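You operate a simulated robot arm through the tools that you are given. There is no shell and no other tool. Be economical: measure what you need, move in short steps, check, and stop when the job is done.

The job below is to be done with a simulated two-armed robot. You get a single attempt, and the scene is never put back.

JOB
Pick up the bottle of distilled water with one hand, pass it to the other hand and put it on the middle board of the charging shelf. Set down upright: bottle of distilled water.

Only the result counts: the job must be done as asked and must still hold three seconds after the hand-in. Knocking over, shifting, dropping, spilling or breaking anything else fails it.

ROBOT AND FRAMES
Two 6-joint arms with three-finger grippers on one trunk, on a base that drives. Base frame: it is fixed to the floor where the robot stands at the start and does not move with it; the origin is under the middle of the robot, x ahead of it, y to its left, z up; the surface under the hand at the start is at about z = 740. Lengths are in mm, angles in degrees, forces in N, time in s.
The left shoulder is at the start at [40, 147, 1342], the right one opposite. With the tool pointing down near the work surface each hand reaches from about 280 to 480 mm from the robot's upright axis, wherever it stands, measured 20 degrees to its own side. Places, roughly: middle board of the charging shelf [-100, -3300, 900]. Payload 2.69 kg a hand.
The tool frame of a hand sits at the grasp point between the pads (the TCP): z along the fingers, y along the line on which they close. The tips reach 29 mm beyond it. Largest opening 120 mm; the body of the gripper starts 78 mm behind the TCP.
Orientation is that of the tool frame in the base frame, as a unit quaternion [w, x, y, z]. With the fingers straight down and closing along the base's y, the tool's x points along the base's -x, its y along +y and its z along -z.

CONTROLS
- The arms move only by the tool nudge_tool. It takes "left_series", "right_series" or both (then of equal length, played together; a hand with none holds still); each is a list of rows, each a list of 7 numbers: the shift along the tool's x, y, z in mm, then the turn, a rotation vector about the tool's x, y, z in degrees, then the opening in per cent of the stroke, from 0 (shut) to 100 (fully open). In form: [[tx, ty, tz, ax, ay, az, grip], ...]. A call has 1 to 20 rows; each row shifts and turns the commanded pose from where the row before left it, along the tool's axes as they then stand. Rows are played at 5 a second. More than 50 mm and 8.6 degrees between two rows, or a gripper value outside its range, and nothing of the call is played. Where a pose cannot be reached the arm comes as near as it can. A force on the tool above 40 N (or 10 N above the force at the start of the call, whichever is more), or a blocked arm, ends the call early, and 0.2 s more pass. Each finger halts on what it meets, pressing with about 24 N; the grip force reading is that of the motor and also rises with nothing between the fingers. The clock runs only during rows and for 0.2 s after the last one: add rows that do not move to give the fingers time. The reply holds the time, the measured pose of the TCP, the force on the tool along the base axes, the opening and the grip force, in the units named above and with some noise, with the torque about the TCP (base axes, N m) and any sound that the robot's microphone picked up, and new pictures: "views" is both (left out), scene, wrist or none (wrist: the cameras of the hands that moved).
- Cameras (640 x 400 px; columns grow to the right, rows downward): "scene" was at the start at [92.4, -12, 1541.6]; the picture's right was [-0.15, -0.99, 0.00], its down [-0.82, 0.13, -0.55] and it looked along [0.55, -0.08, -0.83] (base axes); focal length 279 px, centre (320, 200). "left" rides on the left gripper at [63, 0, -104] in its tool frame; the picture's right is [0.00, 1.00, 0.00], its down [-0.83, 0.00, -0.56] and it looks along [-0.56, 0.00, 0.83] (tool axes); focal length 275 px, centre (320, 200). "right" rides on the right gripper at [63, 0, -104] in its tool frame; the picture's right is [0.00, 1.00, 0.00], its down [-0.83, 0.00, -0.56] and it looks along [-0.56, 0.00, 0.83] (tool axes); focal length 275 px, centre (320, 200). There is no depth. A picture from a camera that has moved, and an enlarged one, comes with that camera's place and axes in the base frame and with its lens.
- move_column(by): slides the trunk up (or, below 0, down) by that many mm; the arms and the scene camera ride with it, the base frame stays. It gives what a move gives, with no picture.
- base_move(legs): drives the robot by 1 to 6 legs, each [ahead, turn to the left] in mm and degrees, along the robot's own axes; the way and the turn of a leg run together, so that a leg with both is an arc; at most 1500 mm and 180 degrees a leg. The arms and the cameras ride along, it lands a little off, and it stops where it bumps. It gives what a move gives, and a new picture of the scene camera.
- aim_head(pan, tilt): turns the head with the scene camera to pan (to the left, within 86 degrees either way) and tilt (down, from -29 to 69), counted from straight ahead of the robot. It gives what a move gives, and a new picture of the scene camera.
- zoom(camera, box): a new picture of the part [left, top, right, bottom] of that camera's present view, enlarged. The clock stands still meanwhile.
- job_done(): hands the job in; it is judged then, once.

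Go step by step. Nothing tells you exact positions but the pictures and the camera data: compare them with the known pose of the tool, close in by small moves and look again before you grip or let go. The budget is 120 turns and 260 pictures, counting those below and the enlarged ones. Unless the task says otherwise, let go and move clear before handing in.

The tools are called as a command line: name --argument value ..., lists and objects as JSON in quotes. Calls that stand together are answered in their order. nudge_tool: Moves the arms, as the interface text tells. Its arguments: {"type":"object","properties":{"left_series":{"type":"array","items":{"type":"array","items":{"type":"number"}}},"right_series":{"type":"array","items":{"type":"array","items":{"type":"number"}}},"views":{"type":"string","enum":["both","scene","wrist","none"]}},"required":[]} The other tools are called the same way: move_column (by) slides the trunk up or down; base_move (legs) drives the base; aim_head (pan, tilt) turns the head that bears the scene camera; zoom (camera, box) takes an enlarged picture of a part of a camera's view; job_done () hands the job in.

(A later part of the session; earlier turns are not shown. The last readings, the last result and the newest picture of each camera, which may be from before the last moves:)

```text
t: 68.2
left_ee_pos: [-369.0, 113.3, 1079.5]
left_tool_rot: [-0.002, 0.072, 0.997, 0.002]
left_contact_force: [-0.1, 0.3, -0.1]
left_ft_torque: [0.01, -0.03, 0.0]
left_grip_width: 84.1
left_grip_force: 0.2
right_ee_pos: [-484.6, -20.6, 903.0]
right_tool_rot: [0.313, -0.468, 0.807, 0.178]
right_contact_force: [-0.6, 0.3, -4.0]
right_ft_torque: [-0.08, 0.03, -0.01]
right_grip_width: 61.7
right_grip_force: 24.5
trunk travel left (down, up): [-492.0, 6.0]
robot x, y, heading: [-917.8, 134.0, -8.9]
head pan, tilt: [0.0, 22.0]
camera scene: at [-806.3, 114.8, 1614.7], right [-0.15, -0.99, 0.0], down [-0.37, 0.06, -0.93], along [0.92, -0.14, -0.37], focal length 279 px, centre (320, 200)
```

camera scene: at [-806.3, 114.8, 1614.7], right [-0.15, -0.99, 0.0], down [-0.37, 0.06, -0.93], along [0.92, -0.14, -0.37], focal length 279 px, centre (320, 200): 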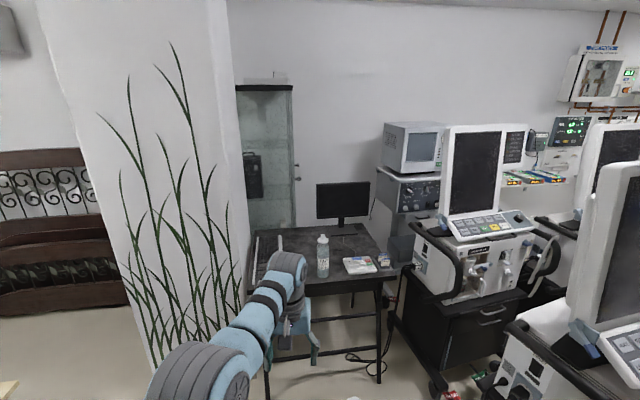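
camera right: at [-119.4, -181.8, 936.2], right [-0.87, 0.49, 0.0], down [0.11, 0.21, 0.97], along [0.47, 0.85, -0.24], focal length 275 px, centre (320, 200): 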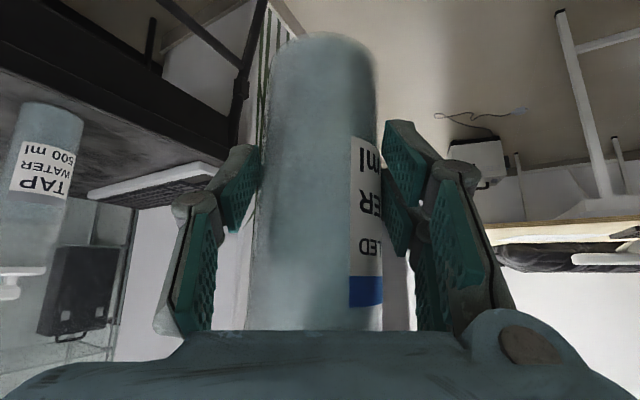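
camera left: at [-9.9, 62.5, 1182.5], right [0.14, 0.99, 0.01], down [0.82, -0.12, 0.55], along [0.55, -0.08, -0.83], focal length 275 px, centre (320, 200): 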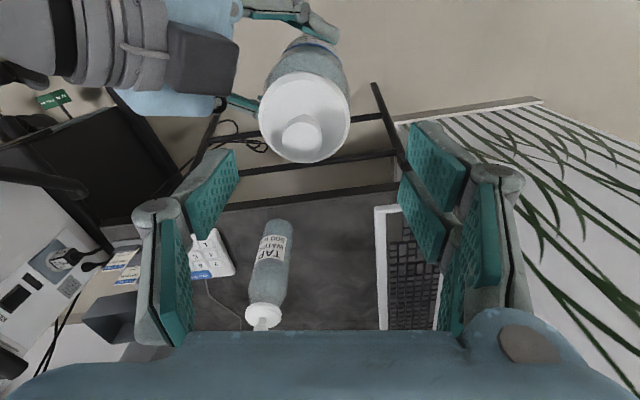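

The base bumped something behind at about x = -1250. I'll come forward 100 mm and look to both rear sides.

base_move --legs '[[100, 0]]'

aim_head --pan -86 --tilt 45

aim_head --pan 86 --tilt 50

```text
t: 69.3
left_ee_pos: [-278.6, 100.3, 1086.7]
left_tool_rot: [0.004, 0.072, 0.997, 0.002]
left_contact_force: [-2.0, 0.1, 1.1]
left_ft_torque: [-0.02, -0.13, -0.01]
left_grip_width: 84.0
left_grip_force: 0.0
right_ee_pos: [-393.3, -33.7, 907.0]
right_tool_rot: [0.316, -0.47, 0.805, 0.175]
right_contact_force: [-0.3, 0.1, -6.3]
right_ft_torque: [-0.04, 0.04, -0.03]
right_grip_width: 61.5
right_grip_force: 24.0
trunk travel left (down, up): [-492.0, 6.0]
robot x, y, heading: [-815.9, 115.6, -8.8]
head pan, tilt: [0.0, 22.0]
camera scene: at [-718.6, 101.5, 1615.6], right [-0.15, -0.99, 0.0], down [-0.36, 0.05, -0.93], along [0.92, -0.14, -0.37], focal length 279 px, centre (320, 200)
```

scene: 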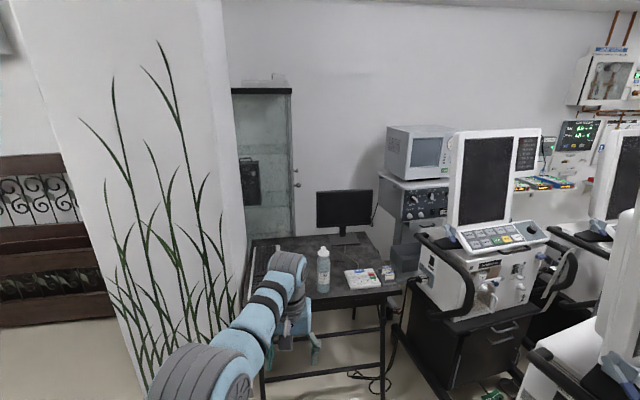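

```text
t: 70.9
left_ee_pos: [-267.5, 97.2, 1078.3]
left_tool_rot: [-0.001, 0.073, 0.997, 0.003]
left_contact_force: [-1.3, -0.3, 1.2]
left_ft_torque: [0.01, 0.03, 0.0]
left_grip_width: 84.2
left_grip_force: 0.1
right_ee_pos: [-384.5, -34.8, 901.4]
right_tool_rot: [0.312, -0.469, 0.807, 0.179]
right_contact_force: [-0.1, 0.0, -4.2]
right_ft_torque: [-0.09, 0.07, 0.0]
right_grip_width: 61.4
right_grip_force: 23.5
trunk travel left (down, up): [-492.0, 6.0]
robot x, y, heading: [-819.7, 118.5, -8.5]
head pan, tilt: [-85.9, 45.0]
camera scene: at [-801.3, 32.2, 1579.1], right [-1.0, 0.08, 0.0], down [0.05, 0.71, -0.71], along [-0.05, -0.7, -0.71], focal length 279 px, centre (320, 200)
```

scene: 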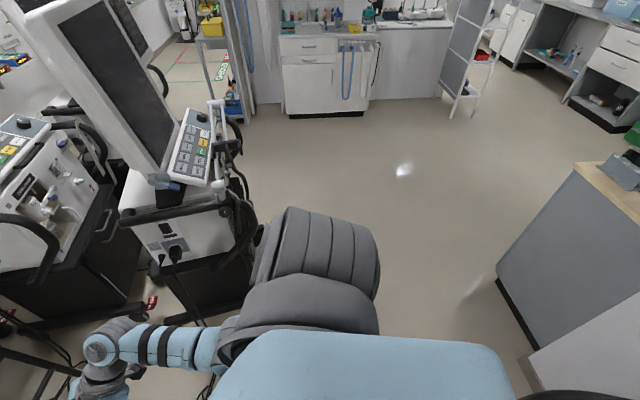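

```text
t: 73.5
left_ee_pos: [-267.4, 96.9, 1077.9]
left_tool_rot: [-0.001, 0.072, 0.997, 0.002]
left_contact_force: [0.6, 0.1, -0.3]
left_ft_torque: [0.0, 0.01, -0.02]
left_grip_width: 83.7
left_grip_force: 0.1
right_ee_pos: [-383.8, -34.8, 902.3]
right_tool_rot: [0.313, -0.469, 0.806, 0.179]
right_contact_force: [-0.2, -0.7, -4.1]
right_ft_torque: [-0.09, 0.02, 0.01]
right_grip_width: 61.4
right_grip_force: 23.9
trunk travel left (down, up): [-492.0, 6.0]
robot x, y, heading: [-817.1, 118.2, -8.4]
head pan, tilt: [85.9, 50.0]
camera scene: at [-778.1, 188.5, 1572.2], right [0.98, -0.22, 0.0], down [-0.17, -0.75, -0.64], along [0.14, 0.63, -0.77], focal length 279 px, centre (320, 200)
```

scene: 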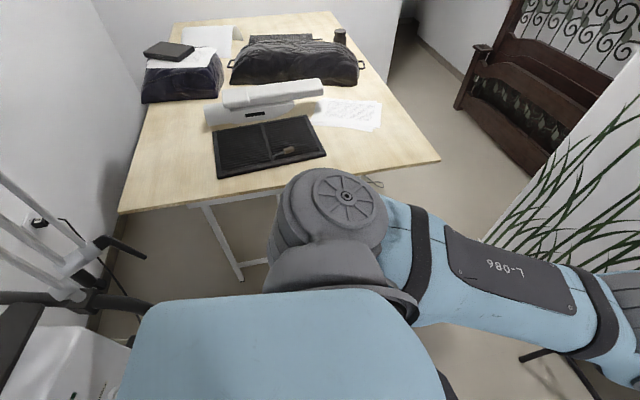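

Behind stands another cart, so I'll stay away from it. The open floor lies to the right-rear, so I'll turn right to heading about -120° and drive diagonally past the near cart into the open lane.

base_move --legs '[[0, -60], [0, -51]]'

aim_head --pan 0 --tilt 40

```text
t: 78.8
left_ee_pos: [-1031.1, -392.4, 1078.8]
left_tool_rot: [0.002, 0.861, 0.509, 0.002]
left_contact_force: [-0.2, -0.3, 0.2]
left_ft_torque: [-0.02, -0.01, -0.03]
left_grip_width: 84.2
left_grip_force: 0.0
right_ee_pos: [-1112.8, -234.2, 903.0]
right_tool_rot: [0.325, 0.395, 0.845, -0.155]
right_contact_force: [0.0, -0.2, -4.5]
right_ft_torque: [0.1, 0.04, -0.03]
right_grip_width: 61.7
right_grip_force: 24.4
trunk travel left (down, up): [-492.0, 6.0]
robot x, y, heading: [-821.3, 121.0, -118.9]
head pan, tilt: [85.9, 50.0]
camera scene: at [-761.0, 55.9, 1572.2], right [-0.54, -0.84, 0.0], down [-0.64, 0.42, -0.64], along [0.54, -0.35, -0.77], focal length 279 px, centre (320, 200)
```

scene: 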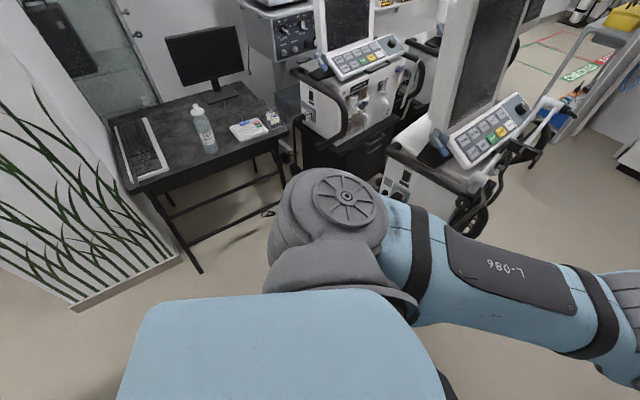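

```text
t: 80.4
left_ee_pos: [-1029.6, -391.0, 1079.0]
left_tool_rot: [0.003, 0.861, 0.509, 0.0]
left_contact_force: [0.1, 0.4, -0.1]
left_ft_torque: [-0.03, 0.0, 0.01]
left_grip_width: 84.0
left_grip_force: 0.0
right_ee_pos: [-1112.6, -235.3, 901.8]
right_tool_rot: [0.325, 0.395, 0.845, -0.154]
right_contact_force: [0.6, 0.1, -4.4]
right_ft_torque: [0.11, 0.08, -0.02]
right_grip_width: 61.4
right_grip_force: 24.5
trunk travel left (down, up): [-492.0, 6.0]
robot x, y, heading: [-821.3, 118.1, -118.9]
head pan, tilt: [0.0, 40.0]
camera scene: at [-867.3, 23.8, 1586.3], right [-0.88, 0.48, 0.0], down [0.31, 0.56, -0.77], along [-0.37, -0.67, -0.64], focal length 279 px, centre (320, 200)
```

scene: 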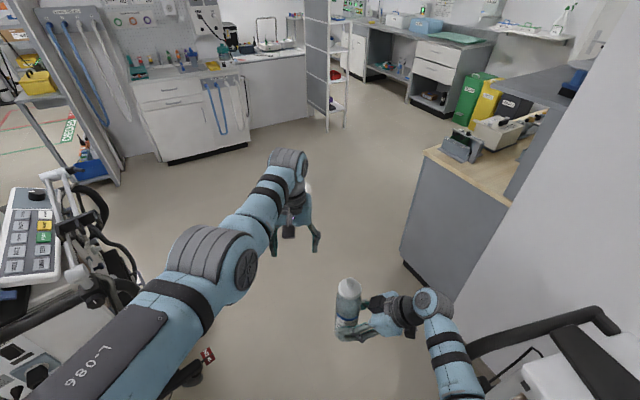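

The open lane is ahead, between a cart handle about 430 mm to the right and the cart on the left. I'll turn 9° back to the left to pass midway and drive 650 mm.

base_move --legs '[[0, 9], [650, 0]]'

```text
t: 84.7
left_ee_pos: [-1169.5, -1027.9, 1080.1]
left_tool_rot: [0.002, 0.819, 0.574, 0.0]
left_contact_force: [-0.2, 0.6, -0.6]
left_ft_torque: [0.02, 0.02, -0.05]
left_grip_width: 84.0
left_grip_force: 0.0
right_ee_pos: [-1275.7, -886.8, 902.6]
right_tool_rot: [0.336, 0.329, 0.873, -0.13]
right_contact_force: [-0.1, -0.3, -4.6]
right_ft_torque: [0.06, 0.06, -0.02]
right_grip_width: 61.5
right_grip_force: 24.3
trunk travel left (down, up): [-492.0, 6.0]
robot x, y, heading: [-1038.6, -495.3, -109.9]
head pan, tilt: [0.0, 40.0]
camera scene: at [-1073.4, -592.6, 1586.5], right [-0.94, 0.34, 0.0], down [0.22, 0.6, -0.77], along [-0.26, -0.72, -0.64], focal length 279 px, centre (320, 200)
```

scene: 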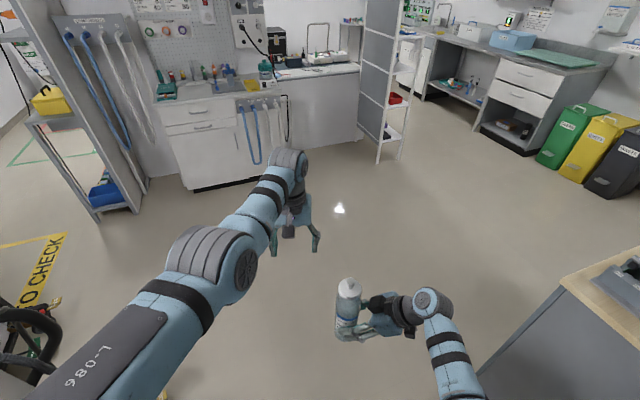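

I'm past the carts and the charging shelf is at the upper left, beside the hose panel. I'll drive closer and turn toward it to study it.

base_move --legs '[[0, 20], [800, 0]]'

aim_head --pan 35 --tilt 22

zoom --camera "scene" --box '[200, 80, 440, 320]'

```text
t: 90.1
left_ee_pos: [-982.6, -1842.0, 1079.7]
left_tool_rot: [0.002, 0.708, 0.706, 0.002]
left_contact_force: [0.7, -0.9, -0.2]
left_ft_torque: [-0.02, 0.04, -0.03]
left_grip_width: 83.9
left_grip_force: 0.0
right_ee_pos: [-1131.3, -1744.4, 902.3]
right_tool_rot: [0.354, 0.172, 0.917, -0.068]
right_contact_force: [0.9, -0.1, -5.0]
right_ft_torque: [0.04, 0.09, -0.02]
right_grip_width: 61.6
right_grip_force: 24.3
trunk travel left (down, up): [-492.0, 6.0]
robot x, y, heading: [-1044.4, -1296.2, -90.1]
head pan, tilt: [0.0, 40.0]
camera scene: at [-1040.4, -1399.6, 1586.5], right [-1.0, 0.0, 0.0], down [0.0, 0.64, -0.77], along [0.0, -0.77, -0.64], focal length 279 px, centre (320, 200)
```

scene: 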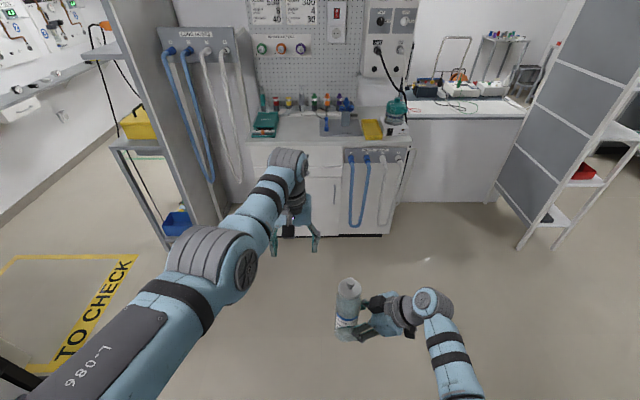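

```text
t: 91.1
left_ee_pos: [-983.4, -1842.5, 1079.8]
left_tool_rot: [0.002, 0.707, 0.707, 0.002]
left_contact_force: [-0.3, -0.4, 0.6]
left_ft_torque: [-0.01, -0.01, 0.01]
left_grip_width: 84.0
left_grip_force: 0.1
right_ee_pos: [-1132.7, -1745.9, 902.0]
right_tool_rot: [0.354, 0.173, 0.916, -0.069]
right_contact_force: [-0.1, -0.2, -3.6]
right_ft_torque: [0.06, 0.06, 0.0]
right_grip_width: 61.1
right_grip_force: 24.1
trunk travel left (down, up): [-492.0, 6.0]
robot x, y, heading: [-1040.2, -1294.2, -90.0]
head pan, tilt: [35.0, 22.0]
camera scene: at [-987.3, -1393.2, 1614.4], right [-0.82, -0.57, 0.0], down [-0.21, 0.31, -0.93], along [0.53, -0.76, -0.38], focal length 279 px, centre (320, 200)
```

scene: 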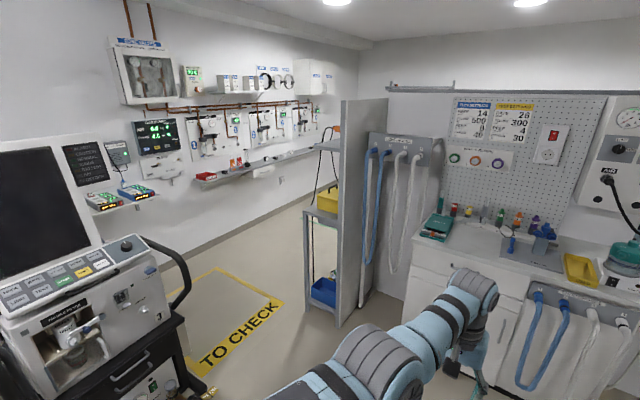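

```text
1.67 times, centred on (320, 200) of scene
camera zoom: at [-987.3, -1393.2, 1614.4], right [-0.82, -0.57, 0.0], down [-0.21, 0.31, -0.93], along [0.53, -0.76, -0.38], focal length 466 px, centre (320, 200)
```

zoom: 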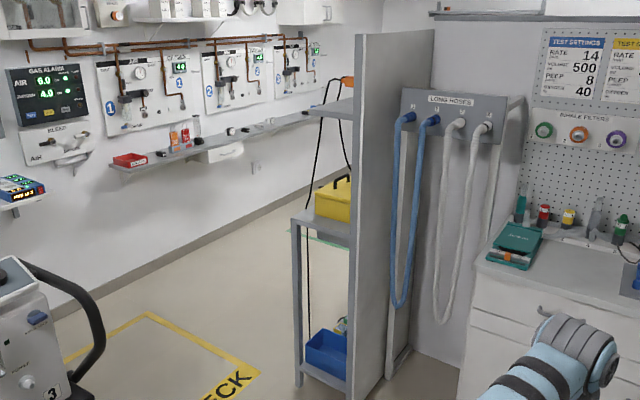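

The shelf's back panel is on its -x side and it opens toward the aisle (+x); its middle board runs from about y = -2707 at z ≈ 825, with x from -205 to 60. I must get into the aisle, so I'll drive ahead 850 mm, turn left 80° and look at the gap past the cart.

base_move --legs '[[850, 0], [0, 80]]'

aim_head --pan 0 --tilt 35

```text
t: 99.0
left_ee_pos: [-498.3, -2190.0, 1080.5]
left_tool_rot: [0.0, 0.091, 0.996, 0.003]
left_contact_force: [0.0, -0.1, -0.1]
left_ft_torque: [0.02, 0.02, -0.03]
left_grip_width: 84.1
left_grip_force: 0.1
right_ee_pos: [-620.9, -2317.7, 901.3]
right_tool_rot: [0.315, -0.454, 0.815, 0.173]
right_contact_force: [-0.2, 0.1, -3.9]
right_ft_torque: [-0.04, 0.04, 0.02]
right_grip_width: 61.6
right_grip_force: 24.4
trunk travel left (down, up): [-492.0, 6.0]
robot x, y, heading: [-1049.6, -2147.8, -10.5]
head pan, tilt: [35.0, 22.0]
camera scene: at [-940.7, -2115.6, 1614.5], right [0.41, -0.91, 0.0], down [-0.34, -0.15, -0.93], along [0.84, 0.38, -0.37], focal length 279 px, centre (320, 200)
```

scene: 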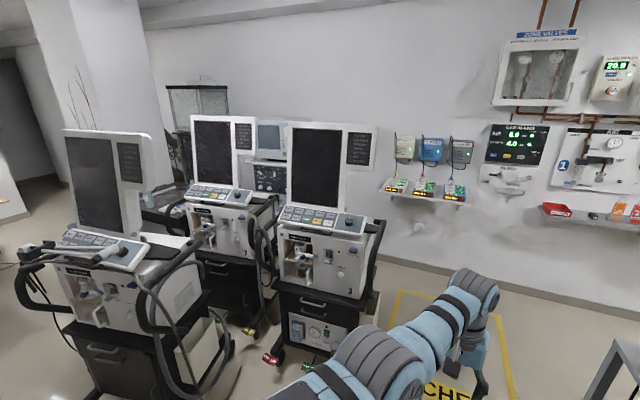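

```text
t: 100.1
left_ee_pos: [-499.2, -2190.1, 1079.4]
left_tool_rot: [0.0, 0.091, 0.996, 0.002]
left_contact_force: [0.7, -0.3, 0.3]
left_ft_torque: [0.02, 0.02, 0.0]
left_grip_width: 84.1
left_grip_force: 0.2
right_ee_pos: [-620.8, -2317.2, 901.8]
right_tool_rot: [0.314, -0.455, 0.815, 0.173]
right_contact_force: [0.6, -0.3, -3.7]
right_ft_torque: [-0.06, 0.08, 0.01]
right_grip_width: 61.5
right_grip_force: 23.3
trunk travel left (down, up): [-492.0, 6.0]
robot x, y, heading: [-1046.0, -2145.8, -10.7]
head pan, tilt: [0.0, 35.0]
camera scene: at [-938.6, -2169.4, 1593.9], right [-0.18, -0.98, 0.0], down [-0.56, 0.11, -0.82], along [0.81, -0.15, -0.57], focal length 279 px, centre (320, 200)
```

scene: 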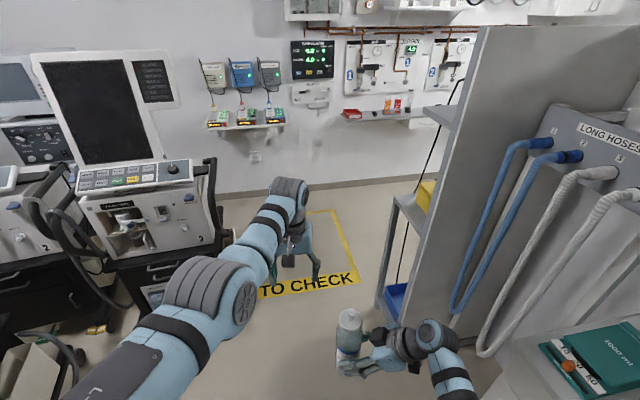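

The corridor runs between the carts (y ≳ -1850) and the shelf end (y ≈ -2730). I'll steer 4° left and drive 1200 mm through the middle, then check.

base_move --legs '[[0, 4], [1200, 0]]'

```text
t: 106.7
left_ee_pos: [707.7, -2289.8, 1079.9]
left_tool_rot: [0.001, 0.056, 0.998, 0.002]
left_contact_force: [-0.4, 0.9, -0.6]
left_ft_torque: [0.0, -0.04, -0.01]
left_grip_width: 83.9
left_grip_force: 0.0
right_ee_pos: [594.3, -2424.7, 902.5]
right_tool_rot: [0.309, -0.483, 0.798, 0.185]
right_contact_force: [-0.2, -0.3, -5.1]
right_ft_torque: [-0.11, 0.04, -0.01]
right_grip_width: 61.5
right_grip_force: 24.0
trunk travel left (down, up): [-492.0, 6.0]
robot x, y, heading: [155.5, -2292.2, -6.6]
head pan, tilt: [0.0, 35.0]
camera scene: at [266.7, -2301.0, 1594.0], right [-0.11, -0.99, 0.0], down [-0.57, 0.07, -0.82], along [0.81, -0.09, -0.57], focal length 279 px, centre (320, 200)
```

scene: 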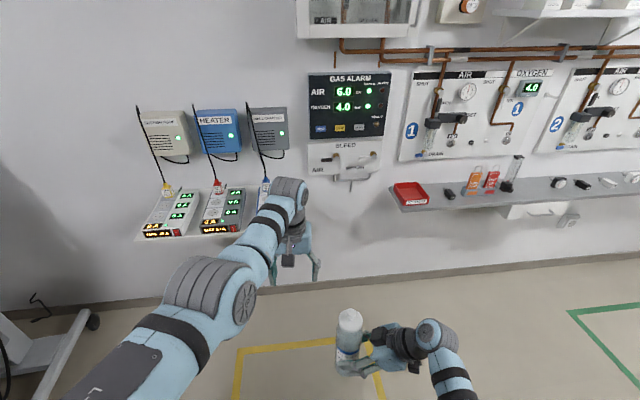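

The aisle is open ahead to the wall shelf at x ≈ 1295. I'll go 400 mm further, turn right to face down the aisle, and look at the charging shelf on my right.

base_move --legs '[[420, 0], [0, -84]]'

aim_head --pan -55 --tilt 35

```text
t: 112.8
left_ee_pos: [634.5, -2881.7, 1079.7]
left_tool_rot: [0.002, 0.705, 0.709, 0.002]
left_contact_force: [-0.1, 0.7, 0.3]
left_ft_torque: [0.03, -0.04, -0.03]
left_grip_width: 84.0
left_grip_force: 0.1
right_ee_pos: [486.1, -2786.6, 902.7]
right_tool_rot: [0.352, 0.17, 0.918, -0.067]
right_contact_force: [-0.3, 0.5, -4.4]
right_ft_torque: [0.03, 0.14, 0.0]
right_grip_width: 61.5
right_grip_force: 23.6
trunk travel left (down, up): [-492.0, 6.0]
robot x, y, heading: [573.4, -2339.7, -90.0]
head pan, tilt: [0.0, 35.0]
camera scene: at [576.4, -2445.3, 1593.9], right [-1.0, 0.0, 0.0], down [0.0, 0.57, -0.82], along [0.0, -0.82, -0.57], focal length 279 px, centre (320, 200)
```

scene: 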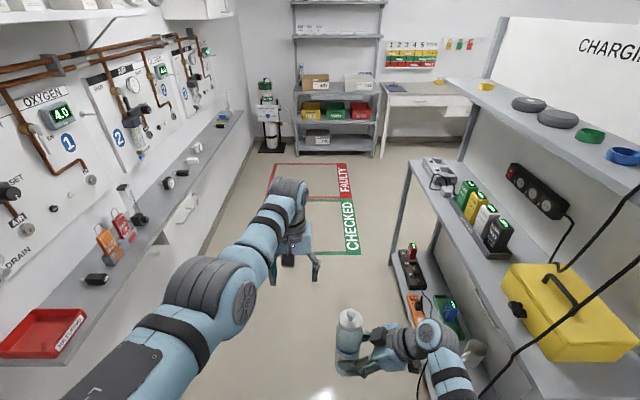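

```text
t: 114.0
left_ee_pos: [634.4, -2883.3, 1079.5]
left_tool_rot: [0.002, 0.706, 0.708, 0.001]
left_contact_force: [0.2, -0.2, 0.7]
left_ft_torque: [0.01, 0.03, -0.02]
left_grip_width: 84.0
left_grip_force: 0.1
right_ee_pos: [486.1, -2785.7, 902.1]
right_tool_rot: [0.353, 0.17, 0.917, -0.068]
right_contact_force: [-0.3, 0.7, -4.5]
right_ft_torque: [0.0, 0.09, -0.01]
right_grip_width: 61.4
right_grip_force: 25.0
trunk travel left (down, up): [-492.0, 6.0]
robot x, y, heading: [570.5, -2332.7, -89.9]
head pan, tilt: [-55.0, 35.0]
camera scene: at [503.9, -2407.9, 1593.9], right [-0.58, 0.82, 0.0], down [0.47, 0.33, -0.82], along [-0.67, -0.47, -0.57], focal length 279 px, centre (320, 200)
```

scene: 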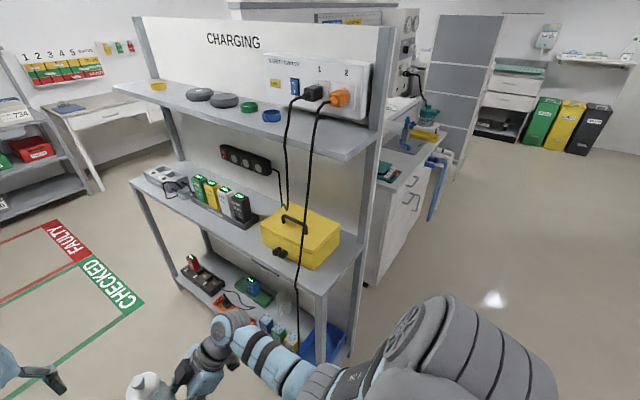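

From the aisle I can see the middle board: a toolbox from about y = -3054 to -2802, the battery charger from about y = -3190 to -3600, and a free gap of about 130 mm between them around y = -3120. I'll enlarge that area, and meanwhile retract the left arm low and out so it stays clear of the shelf.

zoom --camera "scene" --box '[120, 120, 380, 330]'

nudge_tool --left_series '[[0, 0, 40, 0, 0, 0, 70], [10, 10, 40, 0, 0, 0, 70], [20, 20, 35, 0, 0, 0, 70], [25, 20, 30, 0, 0, 0, 70], [30, 20, 25, 0, 0, 0, 70], [30, 20, 20, 0, 0, 0, 70], [30, 20, 20, 0, 0, 0, 70], [30, 20, 20, 0, 0, 0, 70], [0, 0, 0, 0, 0, 0, 70]]' --views "none"

```text
1.90 times, centred on (250, 225) of scene
camera zoom: at [503.9, -2407.9, 1593.9], right [-0.58, 0.82, 0.0], down [0.47, 0.33, -0.82], along [-0.67, -0.47, -0.57], focal length 532 px, centre (453, 152)
```

zoom: 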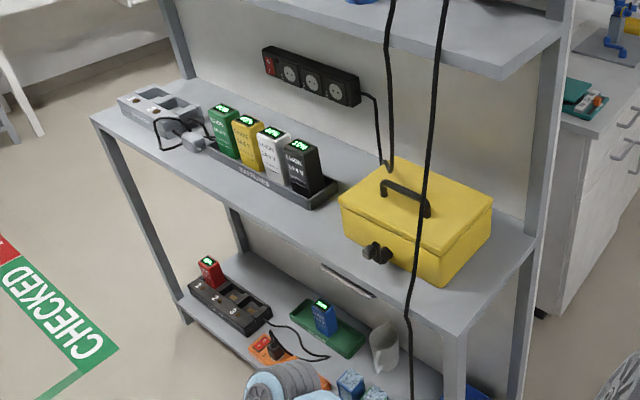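

```text
t: 116.0
left_ee_pos: [768.5, -2702.9, 850.3]
left_tool_rot: [0.003, 0.705, 0.709, 0.001]
left_contact_force: [-0.7, -1.2, -0.4]
left_ft_torque: [-0.01, 0.0, -0.04]
left_grip_width: 83.8
left_grip_force: 0.1
left hand out of reach, approached as far as the arm can: row 1
right_ee_pos: [486.1, -2786.9, 901.7]
right_tool_rot: [0.353, 0.17, 0.917, -0.068]
right_contact_force: [0.1, -0.4, -4.7]
right_ft_torque: [0.05, 0.11, -0.02]
right_grip_width: 61.2
right_grip_force: 23.4
trunk travel left (down, up): [-492.0, 6.0]
robot x, y, heading: [573.9, -2333.0, -89.8]
head pan, tilt: [-55.0, 35.0]
```

The gap is y ≈ -3166 to -3034 (132 mm) and the board's front edge is at x ≈ 44, so I'll target the bottle axis at (-8, -3100). Next I turn the right tool about the vertical so it points straight ahead, raising it 50 mm as it extends.

nudge_tool --right_series '[[-2.2, -14.3, -5.6, 5.14, 0, 5.69, 15], [-3.6, -14.4, -4.3, 5.14, 0, 5.69, 15], [-5, -14.3, -3, 5.14, 0, 5.69, 15], [-6.4, -13.9, -1.7, 5.14, 0, 5.69, 15], [-7.8, -13.4, -0.5, 5.14, 0, 5.69, 15], [-9.1, -12.5, 0.7, 5.14, 0, 5.69, 15], [-10.3, -11.4, 1.7, 5.14, 0, 5.69, 15], [-11.3, -10.2, 2.7, 5.14, 0, 5.69, 15], [-12.3, -8.7, 3.5, 5.14, 0, 5.69, 15], [0, 0, 0, 0, 0, 0, 15]]' --views "wrist"

aim_head --pan 0 --tilt 45

```text
t: 118.2
left_ee_pos: [769.7, -2703.7, 851.0]
left_tool_rot: [0.003, 0.705, 0.709, 0.001]
left_contact_force: [0.6, -0.7, -0.5]
left_ft_torque: [0.0, -0.03, 0.02]
left_grip_width: 84.2
left_grip_force: 0.0
right_ee_pos: [421.9, -2898.4, 952.0]
right_tool_rot: [0.254, 0.661, 0.658, -0.256]
right_contact_force: [-0.9, -0.3, -4.9]
right_ft_torque: [0.11, 0.02, -0.01]
right_grip_width: 61.7
right_grip_force: 24.3
trunk travel left (down, up): [-492.0, 6.0]
robot x, y, heading: [573.3, -2338.1, -89.8]
head pan, tilt: [-55.0, 35.0]
camera right: at [423.6, -2781.9, 987.2], right [1.0, 0.0, 0.0], down [0.0, -0.24, 0.97], along [0.0, -0.97, -0.24], focal length 275 px, centre (320, 200)
```

right: 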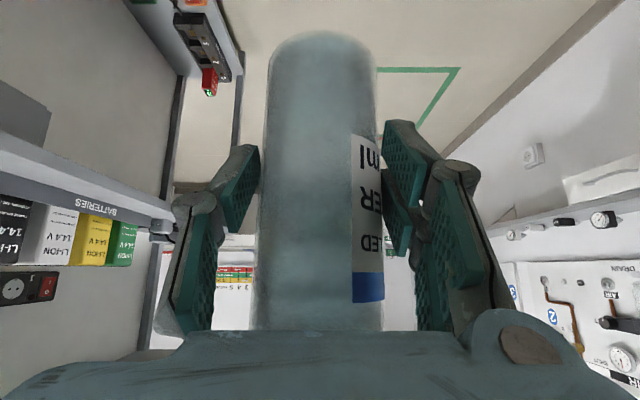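

```text
t: 119.5
left_ee_pos: [768.6, -2702.8, 852.7]
left_tool_rot: [0.001, 0.705, 0.71, 0.002]
left_contact_force: [-0.1, 0.4, -0.7]
left_ft_torque: [-0.01, 0.0, -0.04]
left_grip_width: 83.8
left_grip_force: 0.0
right_ee_pos: [421.5, -2897.7, 951.7]
right_tool_rot: [0.255, 0.66, 0.659, -0.255]
right_contact_force: [-0.8, 0.2, -4.2]
right_ft_torque: [0.12, 0.01, -0.01]
right_grip_width: 61.4
right_grip_force: 23.8
trunk travel left (down, up): [-492.0, 6.0]
robot x, y, heading: [575.4, -2336.6, -89.8]
head pan, tilt: [0.0, 45.0]
camera scene: at [575.8, -2438.7, 1579.1], right [-1.0, 0.0, 0.0], down [0.0, 0.71, -0.71], along [0.0, -0.71, -0.71], focal length 279 px, centre (320, 200)
```

scene: 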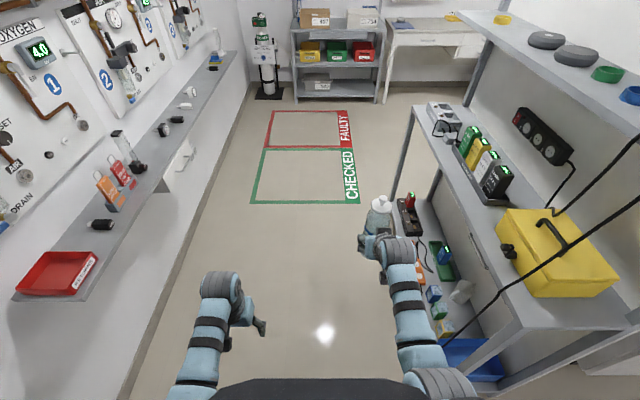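

The tool now points straight ahead with the bottle upright at f ≈ 576, l ≈ -152. I'll drive down the aisle to about (720, -3252) and turn right to face the shelf.

base_move --legs '[[0, 9], [926, 0], [0, -99]]'

aim_head --pan -15 --tilt 45

```text
t: 129.2
left_ee_pos: [355.1, -3452.7, 851.0]
left_tool_rot: [0.003, 1.0, 0.009, -0.001]
left_contact_force: [-0.2, 0.2, -0.1]
left_ft_torque: [0.0, 0.01, 0.03]
left_grip_width: 84.1
left_grip_force: 0.2
right_ee_pos: [153.7, -3110.6, 951.5]
right_tool_rot: [0.001, 0.933, 0.006, -0.36]
right_contact_force: [0.5, -0.3, -4.1]
right_ft_torque: [-0.02, -0.11, 0.03]
right_grip_width: 61.1
right_grip_force: 24.2
trunk travel left (down, up): [-492.0, 6.0]
robot x, y, heading: [719.4, -3256.0, -178.9]
head pan, tilt: [0.0, 45.0]
camera scene: at [620.0, -3255.5, 1579.1], right [-0.02, 1.0, 0.0], down [0.71, 0.01, -0.71], along [-0.71, -0.01, -0.71], focal length 279 px, centre (320, 200)
```

scene: 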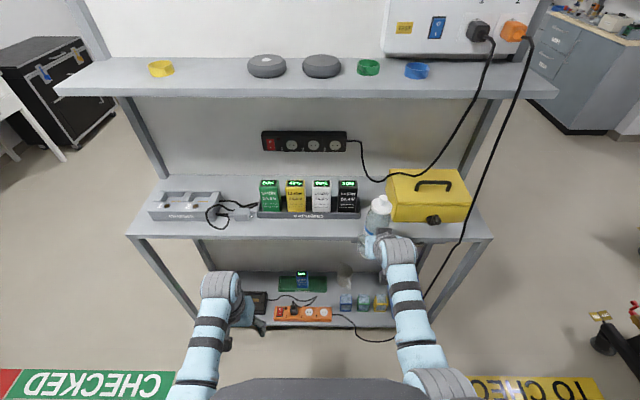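

```text
t: 129.9
left_ee_pos: [355.7, -3453.6, 850.7]
left_tool_rot: [0.003, 1.0, 0.009, 0.0]
left_contact_force: [-0.6, 0.1, 0.1]
left_ft_torque: [-0.03, -0.02, 0.0]
left_grip_width: 84.0
left_grip_force: 0.1
right_ee_pos: [153.8, -3110.4, 952.0]
right_tool_rot: [0.001, 0.932, 0.005, -0.361]
right_contact_force: [0.5, 0.3, -4.8]
right_ft_torque: [0.0, -0.1, -0.02]
right_grip_width: 61.6
right_grip_force: 23.8
trunk travel left (down, up): [-492.0, 6.0]
robot x, y, heading: [720.2, -3250.7, -178.9]
head pan, tilt: [-15.0, 45.0]
camera scene: at [622.4, -3234.1, 1579.1], right [0.24, 0.97, 0.0], down [0.69, -0.17, -0.71], along [-0.69, 0.17, -0.71], focal length 279 px, centre (320, 200)
```

scene: 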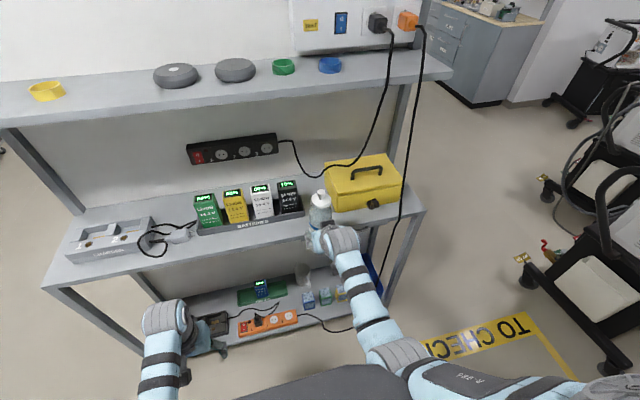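

I'm facing the shelf with the bottle in front of the gap, at about (139, -3110). I'll enlarge the region to judge the lateral alignment.

zoom --camera "scene" --box '[230, 140, 430, 265]'

zoom --camera "right" --box '[0, 0, 640, 400]'

```text
3.20 times, centred on (330, 202) of scene
camera zoom: at [622.4, -3234.1, 1579.1], right [0.24, 0.97, 0.0], down [0.69, -0.17, -0.71], along [-0.69, 0.17, -0.71], focal length 894 px, centre (288, 192)
```

zoom: 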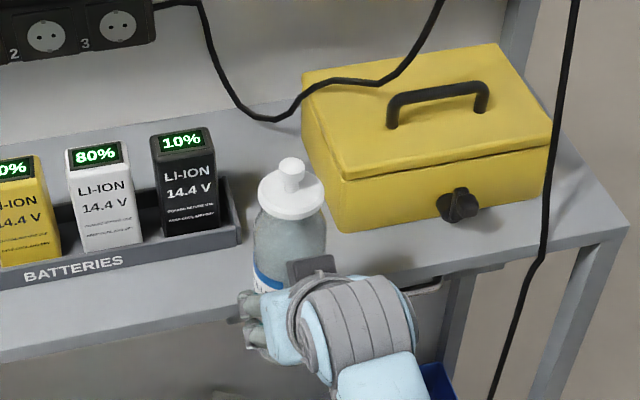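

```text
1.00 times, centred on (320, 200) of right (not enlarged: the box is as wide or as high as the picture)
camera zoom: at [271.9, -3108.3, 987.1], right [0.02, -1.0, 0.0], down [-0.24, -0.01, 0.97], along [-0.97, -0.01, -0.24], focal length 275 px, centre (320, 200)
```

zoom: 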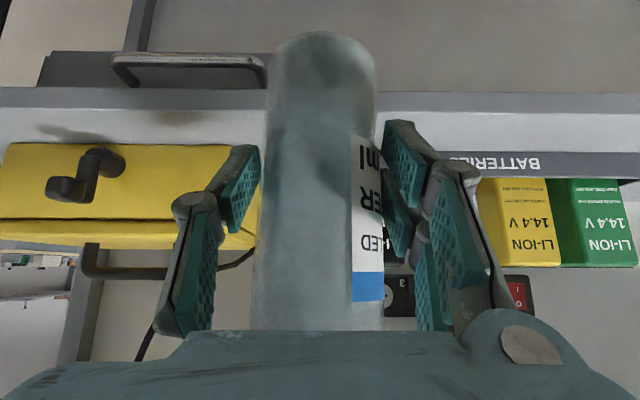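

The two cameras disagree a little on the board height, somewhere between 835 and 870, so I'll measure it better using the wrist camera before going in.

zoom --camera "right" --box '[0, 60, 280, 260]'

zoom --camera "right" --box '[370, 60, 640, 280]'

```text
2.00 times, centred on (140, 160) of right
camera zoom: at [271.9, -3108.3, 987.1], right [0.02, -1.0, 0.0], down [-0.24, -0.01, 0.97], along [-0.97, -0.01, -0.24], focal length 551 px, centre (680, 280)
```

zoom: 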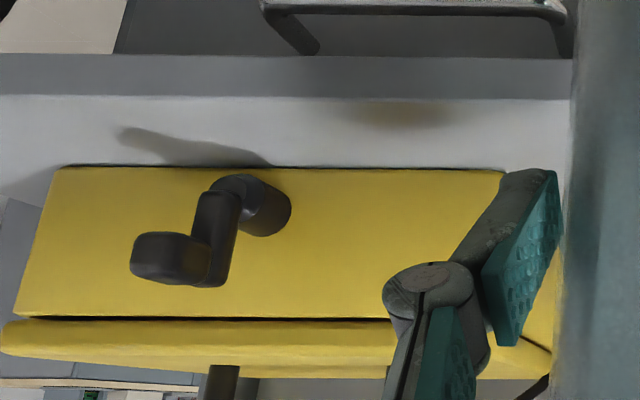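

```text
1.82 times, centred on (505, 170) of right
camera zoom: at [271.9, -3108.3, 987.1], right [0.02, -1.0, 0.0], down [-0.24, -0.01, 0.97], along [-0.97, -0.01, -0.24], focal length 500 px, centre (-16, 254)
```

zoom: 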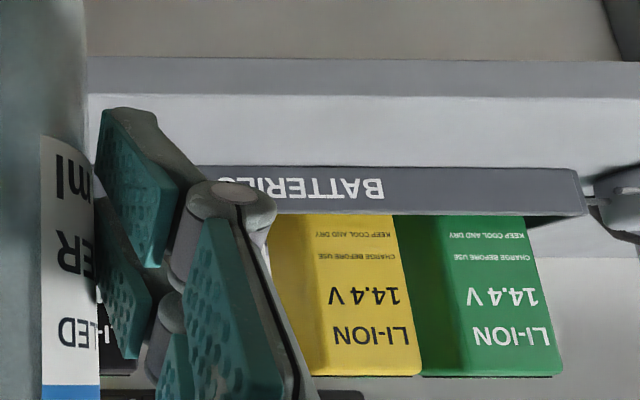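

Triangulating the toolbox corner and the board edge gives board z ≈ 856, front edge x ≈ 64, and a gap from y = -3130 to -3016 in front of x ≈ -10. So the bottle should stand at about (8, -3073); I'll shift the hand 40 mm to the right, then drive 100 mm ahead.

nudge_tool --right_series '[[0, -10, 0, 0, 0, 0, 15], [0, -10, 0, 0, 0, 0, 15], [0, -10, 0, 0, 0, 0, 15], [0, -10, 0, 0, 0, 0, 15], [0, 0, 0, 0, 0, 0, 15]]' --views "none"

base_move --legs '[[95, 0]]'

zoom --camera "right" --box '[0, 0, 640, 400]'

zoom --camera "scene" --box '[230, 160, 430, 285]'

```text
t: 131.1
left_ee_pos: [355.4, -3452.4, 849.8]
left_tool_rot: [0.002, 1.0, 0.009, 0.0]
left_contact_force: [0.6, 0.1, 1.3]
left_ft_torque: [0.0, 0.01, 0.01]
left_grip_width: 84.0
left_grip_force: 0.1
right_ee_pos: [152.5, -3069.8, 952.1]
right_tool_rot: [0.001, 0.933, 0.005, -0.361]
right_contact_force: [0.8, 0.8, -3.9]
right_ft_torque: [0.0, -0.14, -0.02]
right_grip_width: 61.4
right_grip_force: 24.4
trunk travel left (down, up): [-492.0, 6.0]
robot x, y, heading: [720.9, -3250.4, -179.1]
head pan, tilt: [-15.0, 45.0]
```

```text
t: 132.2
left_ee_pos: [272.1, -3453.8, 856.2]
left_tool_rot: [0.003, 1.0, 0.009, -0.007]
left_contact_force: [1.6, 1.1, 0.2]
left_ft_torque: [0.01, 0.06, 0.03]
left_grip_width: 84.3
left_grip_force: 0.1
right_ee_pos: [71.9, -3071.0, 959.4]
right_tool_rot: [0.002, 0.93, 0.005, -0.368]
right_contact_force: [1.0, 0.1, -4.4]
right_ft_torque: [-0.03, -0.07, 0.01]
right_grip_width: 61.2
right_grip_force: 24.3
trunk travel left (down, up): [-492.0, 6.0]
robot x, y, heading: [622.6, -3253.4, -179.1]
head pan, tilt: [-15.0, 45.0]
camera scene: at [546.6, -3235.2, 1580.2], right [0.24, 0.97, 0.0], down [0.68, -0.17, -0.71], along [-0.69, 0.17, -0.7], focal length 279 px, centre (320, 200)
```

scene: 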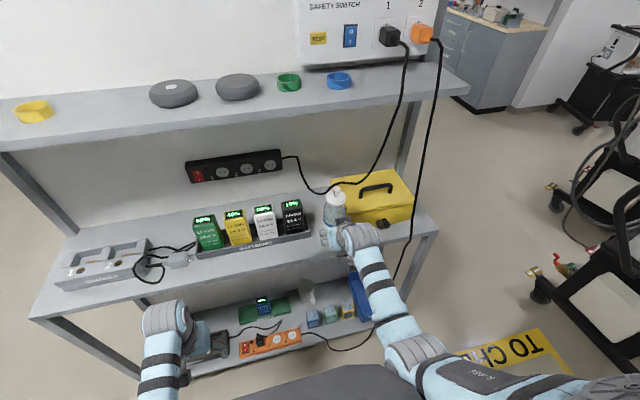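

```text
1.00 times, centred on (320, 200) of right (not enlarged: the box is as wide or as high as the picture)
camera zoom: at [189.4, -3069.7, 993.5], right [0.02, -1.0, 0.0], down [-0.23, -0.01, 0.97], along [-0.97, -0.01, -0.23], focal length 275 px, centre (320, 200)
```

zoom: 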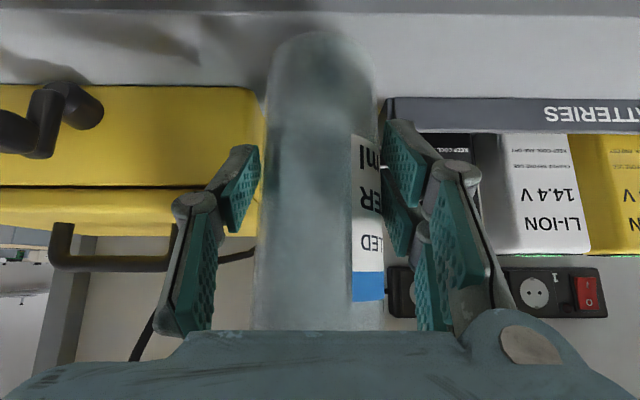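

```text
3.20 times, centred on (330, 222) of scene
camera zoom: at [546.6, -3235.2, 1580.2], right [0.24, 0.97, 0.0], down [0.68, -0.17, -0.71], along [-0.69, 0.17, -0.7], focal length 894 px, centre (288, 128)
```

zoom: 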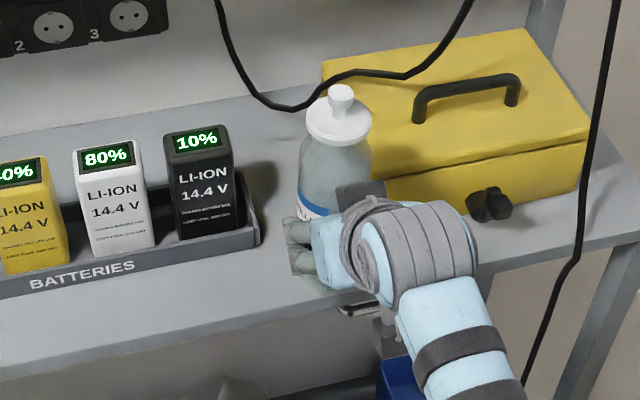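

The bottle is centred between the toolbox and the charger tray. I'll let things settle and advance a further 32 mm horizontally with the arm.

nudge_tool --right_series '[[0, 0, 0, 0, 0, 0, 15], [0, 0, 0, 0, 0, 0, 15], [-6, 0, 5.4, 0, 0, 0, 15], [-6, 0, 5.4, 0, 0, 0, 15], [-6, 0, 5.4, 0, 0, 0, 15], [-6, 0, 5.4, 0, 0, 0, 15], [0, 0, 0, 0, 0, 0, 15]]'

```text
t: 133.8
left_ee_pos: [261.7, -3454.5, 851.6]
left_tool_rot: [0.003, 1.0, 0.01, 0.0]
left_contact_force: [0.2, 0.5, 0.5]
left_ft_torque: [0.01, -0.01, 0.0]
left_grip_width: 83.8
left_grip_force: 0.0
right_ee_pos: [28.5, -3071.4, 953.2]
right_tool_rot: [0.002, 0.933, 0.005, -0.361]
right_contact_force: [0.2, -0.1, -3.8]
right_ft_torque: [-0.01, -0.1, -0.01]
right_grip_width: 61.5
right_grip_force: 23.9
trunk travel left (down, up): [-492.0, 6.0]
robot x, y, heading: [625.4, -3255.7, -178.7]
head pan, tilt: [-15.0, 45.0]
camera scene: at [528.1, -3235.5, 1579.0], right [0.24, 0.97, 0.0], down [0.69, -0.17, -0.71], along [-0.68, 0.17, -0.71], focal length 279 px, centre (320, 200)
camera right: at [146.0, -3069.9, 988.2], right [0.02, -1.0, 0.0], down [-0.24, -0.01, 0.97], along [-0.97, -0.01, -0.24], focal length 275 px, centre (320, 200)
```

scene: 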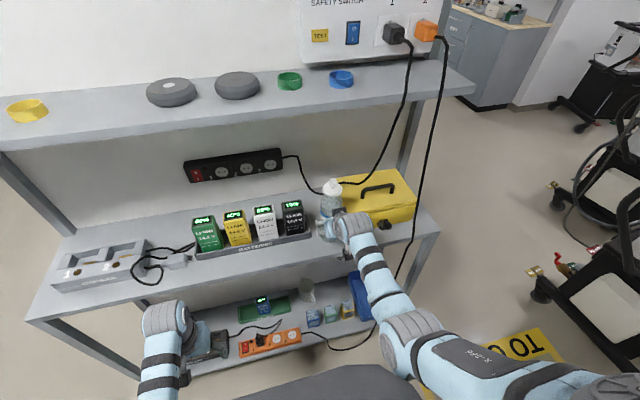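
right: 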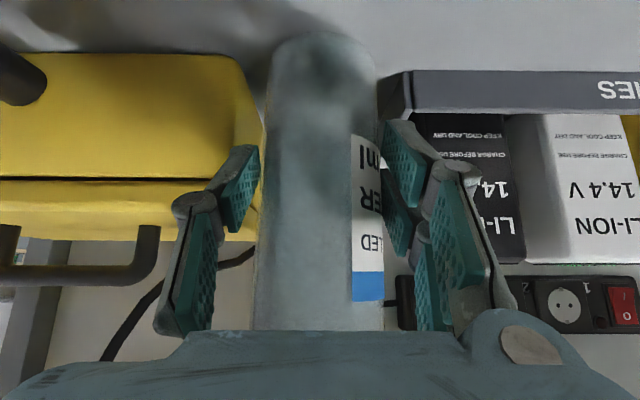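

The bottle axis is at about (14, -3071), with its base about 24 mm above the board. I'll go 5 mm deeper, then lower 16 mm and check.

nudge_tool --right_series '[[-3.7, 0, 3.4, 0, 0, 0, 15], [2.7, 0, 3, 0, 0, 0, 15], [2.7, 0, 3, 0, 0, 0, 15], [2.7, 0, 3, 0, 0, 0, 15], [2.7, 0, 3, 0, 0, 0, 15], [0, 0, 0, 0, 0, 0, 15]]' --views "none"

zoom --camera "scene" --box '[270, 170, 410, 260]'

zoom --camera "right" --box '[200, 0, 460, 160]'

```text
t: 135.2
left_ee_pos: [264.6, -3454.2, 852.2]
left_tool_rot: [0.002, 1.0, 0.009, 0.0]
left_contact_force: [-0.7, 0.5, -0.1]
left_ft_torque: [0.02, -0.02, 0.0]
left_grip_width: 83.9
left_grip_force: 0.1
right_ee_pos: [24.2, -3071.2, 939.2]
right_tool_rot: [0.001, 0.931, 0.004, -0.364]
right_contact_force: [-1.1, 0.2, 2.2]
right_ft_torque: [0.18, 0.17, 0.05]
right_grip_width: 61.4
right_grip_force: 24.3
trunk travel left (down, up): [-492.0, 6.0]
robot x, y, heading: [626.0, -3253.5, -178.8]
head pan, tilt: [-15.0, 45.0]
```

```text
4.44 times, centred on (340, 215) of scene
camera zoom: at [529.7, -3235.9, 1579.2], right [0.24, 0.97, 0.0], down [0.69, -0.17, -0.71], along [-0.69, 0.17, -0.71], focal length 1242 px, centre (231, 133)
```

zoom: 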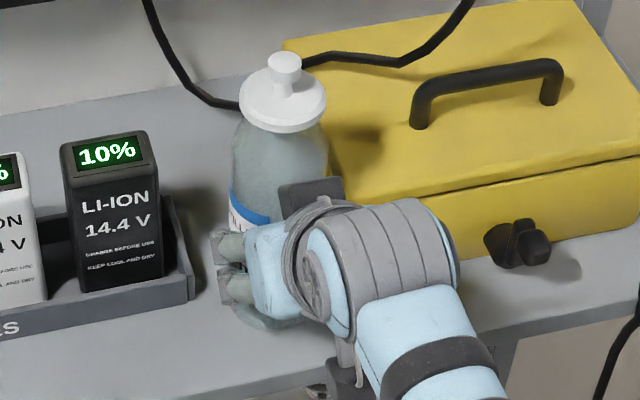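

```text
2.46 times, centred on (330, 80) of right
camera zoom: at [141.5, -3070.4, 973.0], right [0.02, -1.0, 0.0], down [-0.24, -0.01, 0.97], along [-0.97, -0.01, -0.24], focal length 678 px, centre (295, 495)
```

zoom: 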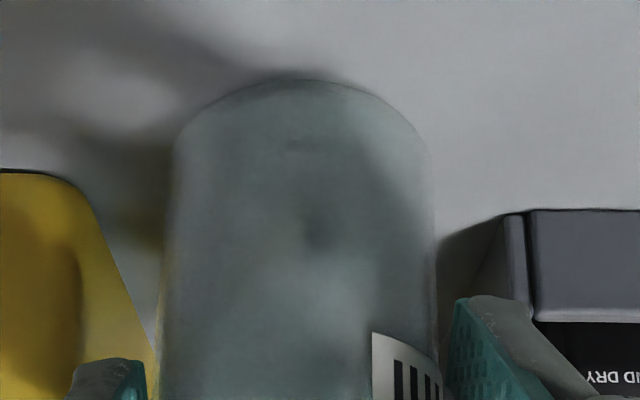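

The bottle touched down: the load on the hand went from -4 N to +2 N at z = 939, and it looks upright. I'll open the right fingers gradually and check.

nudge_tool --right_series '[[0, 0, 0, 0, 0, 0, 50], [0, 0, 0, 0, 0, 0, 53], [0, 0, 0, 0, 0, 0, 58], [0, 0, 0, 0, 0, 0, 65], [0, 0, 0, 0, 0, 0, 72], [0, 0, 0, 0, 0, 0, 72]]'

```text
t: 136.6
left_ee_pos: [263.3, -3453.7, 851.4]
left_tool_rot: [0.004, 1.0, 0.009, -0.001]
left_contact_force: [0.2, 0.5, 0.4]
left_ft_torque: [0.01, 0.03, -0.02]
left_grip_width: 84.1
left_grip_force: 0.1
right_ee_pos: [24.9, -3071.3, 938.0]
right_tool_rot: [0.002, 0.932, 0.006, -0.362]
right_contact_force: [0.8, -1.4, -2.2]
right_ft_torque: [-0.08, -0.02, 0.04]
right_grip_width: 85.6
right_grip_force: 0.0
trunk travel left (down, up): [-492.0, 6.0]
robot x, y, heading: [625.7, -3253.4, -179.0]
head pan, tilt: [-15.0, 45.0]
camera scene: at [529.4, -3236.1, 1579.1], right [0.24, 0.97, 0.0], down [0.69, -0.17, -0.71], along [-0.69, 0.17, -0.71], focal length 279 px, centre (320, 200)
camera right: at [141.9, -3070.8, 972.2], right [0.02, -1.0, 0.0], down [-0.24, -0.01, 0.97], along [-0.97, -0.01, -0.24], focal length 275 px, centre (320, 200)
```

scene: 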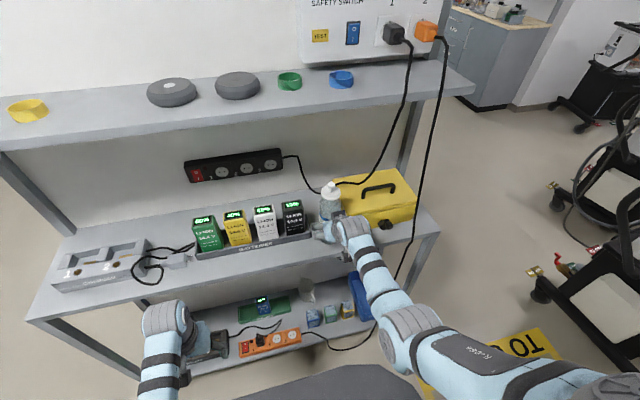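
right: 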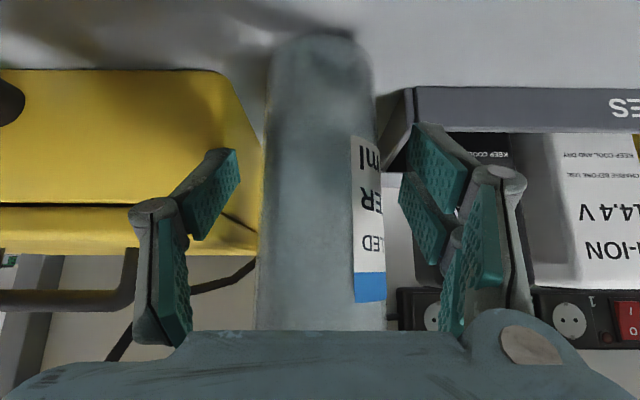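

The bottle stands free between the open fingers. I'll withdraw the right hand straight back horizontally in small steps.

nudge_tool --right_series '[[3.7, 0, -3.4, 0, 0, 0, 72], [7.4, 0, -6.7, 0, 0, 0, 74], [11, 0, -10, 0, 0, 0, 74], [15, 0, -13.4, 0, 0, 0, 74], [15, 0, -13.4, 0, 0, 0, 74], [0, 0, 0, 0, 0, 0, 74]]'

```text
t: 138.0
left_ee_pos: [263.3, -3453.8, 851.1]
left_tool_rot: [0.003, 1.0, 0.01, -0.001]
left_contact_force: [0.1, 0.3, 0.3]
left_ft_torque: [0.01, 0.0, -0.01]
left_grip_width: 84.2
left_grip_force: 0.1
right_ee_pos: [94.2, -3071.9, 936.8]
right_tool_rot: [0.002, 0.932, 0.005, -0.361]
right_contact_force: [0.9, 0.0, -0.3]
right_ft_torque: [0.02, 0.02, 0.01]
right_grip_width: 89.0
right_grip_force: 0.0
trunk travel left (down, up): [-492.0, 6.0]
robot x, y, heading: [626.4, -3254.5, -179.0]
head pan, tilt: [-15.0, 45.0]
camera scene: at [529.4, -3235.9, 1579.1], right [0.24, 0.97, 0.0], down [0.69, -0.17, -0.71], along [-0.69, 0.17, -0.71], focal length 279 px, centre (320, 200)
camera right: at [212.1, -3069.8, 972.0], right [0.02, -1.0, 0.0], down [-0.24, -0.01, 0.97], along [-0.97, -0.01, -0.24], focal length 275 px, centre (320, 200)
```

scene: 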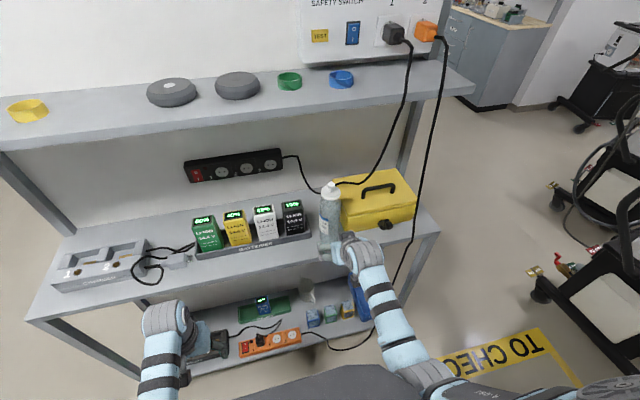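
right: 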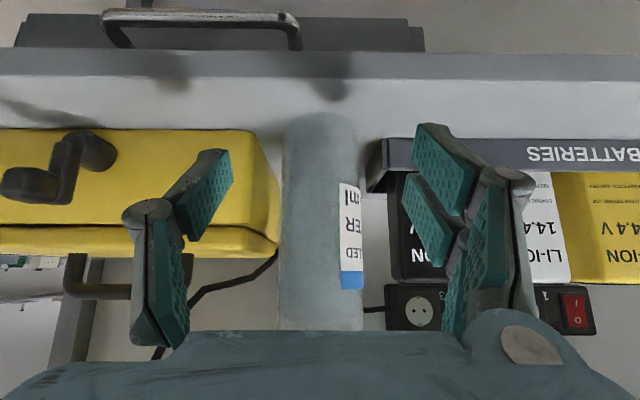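

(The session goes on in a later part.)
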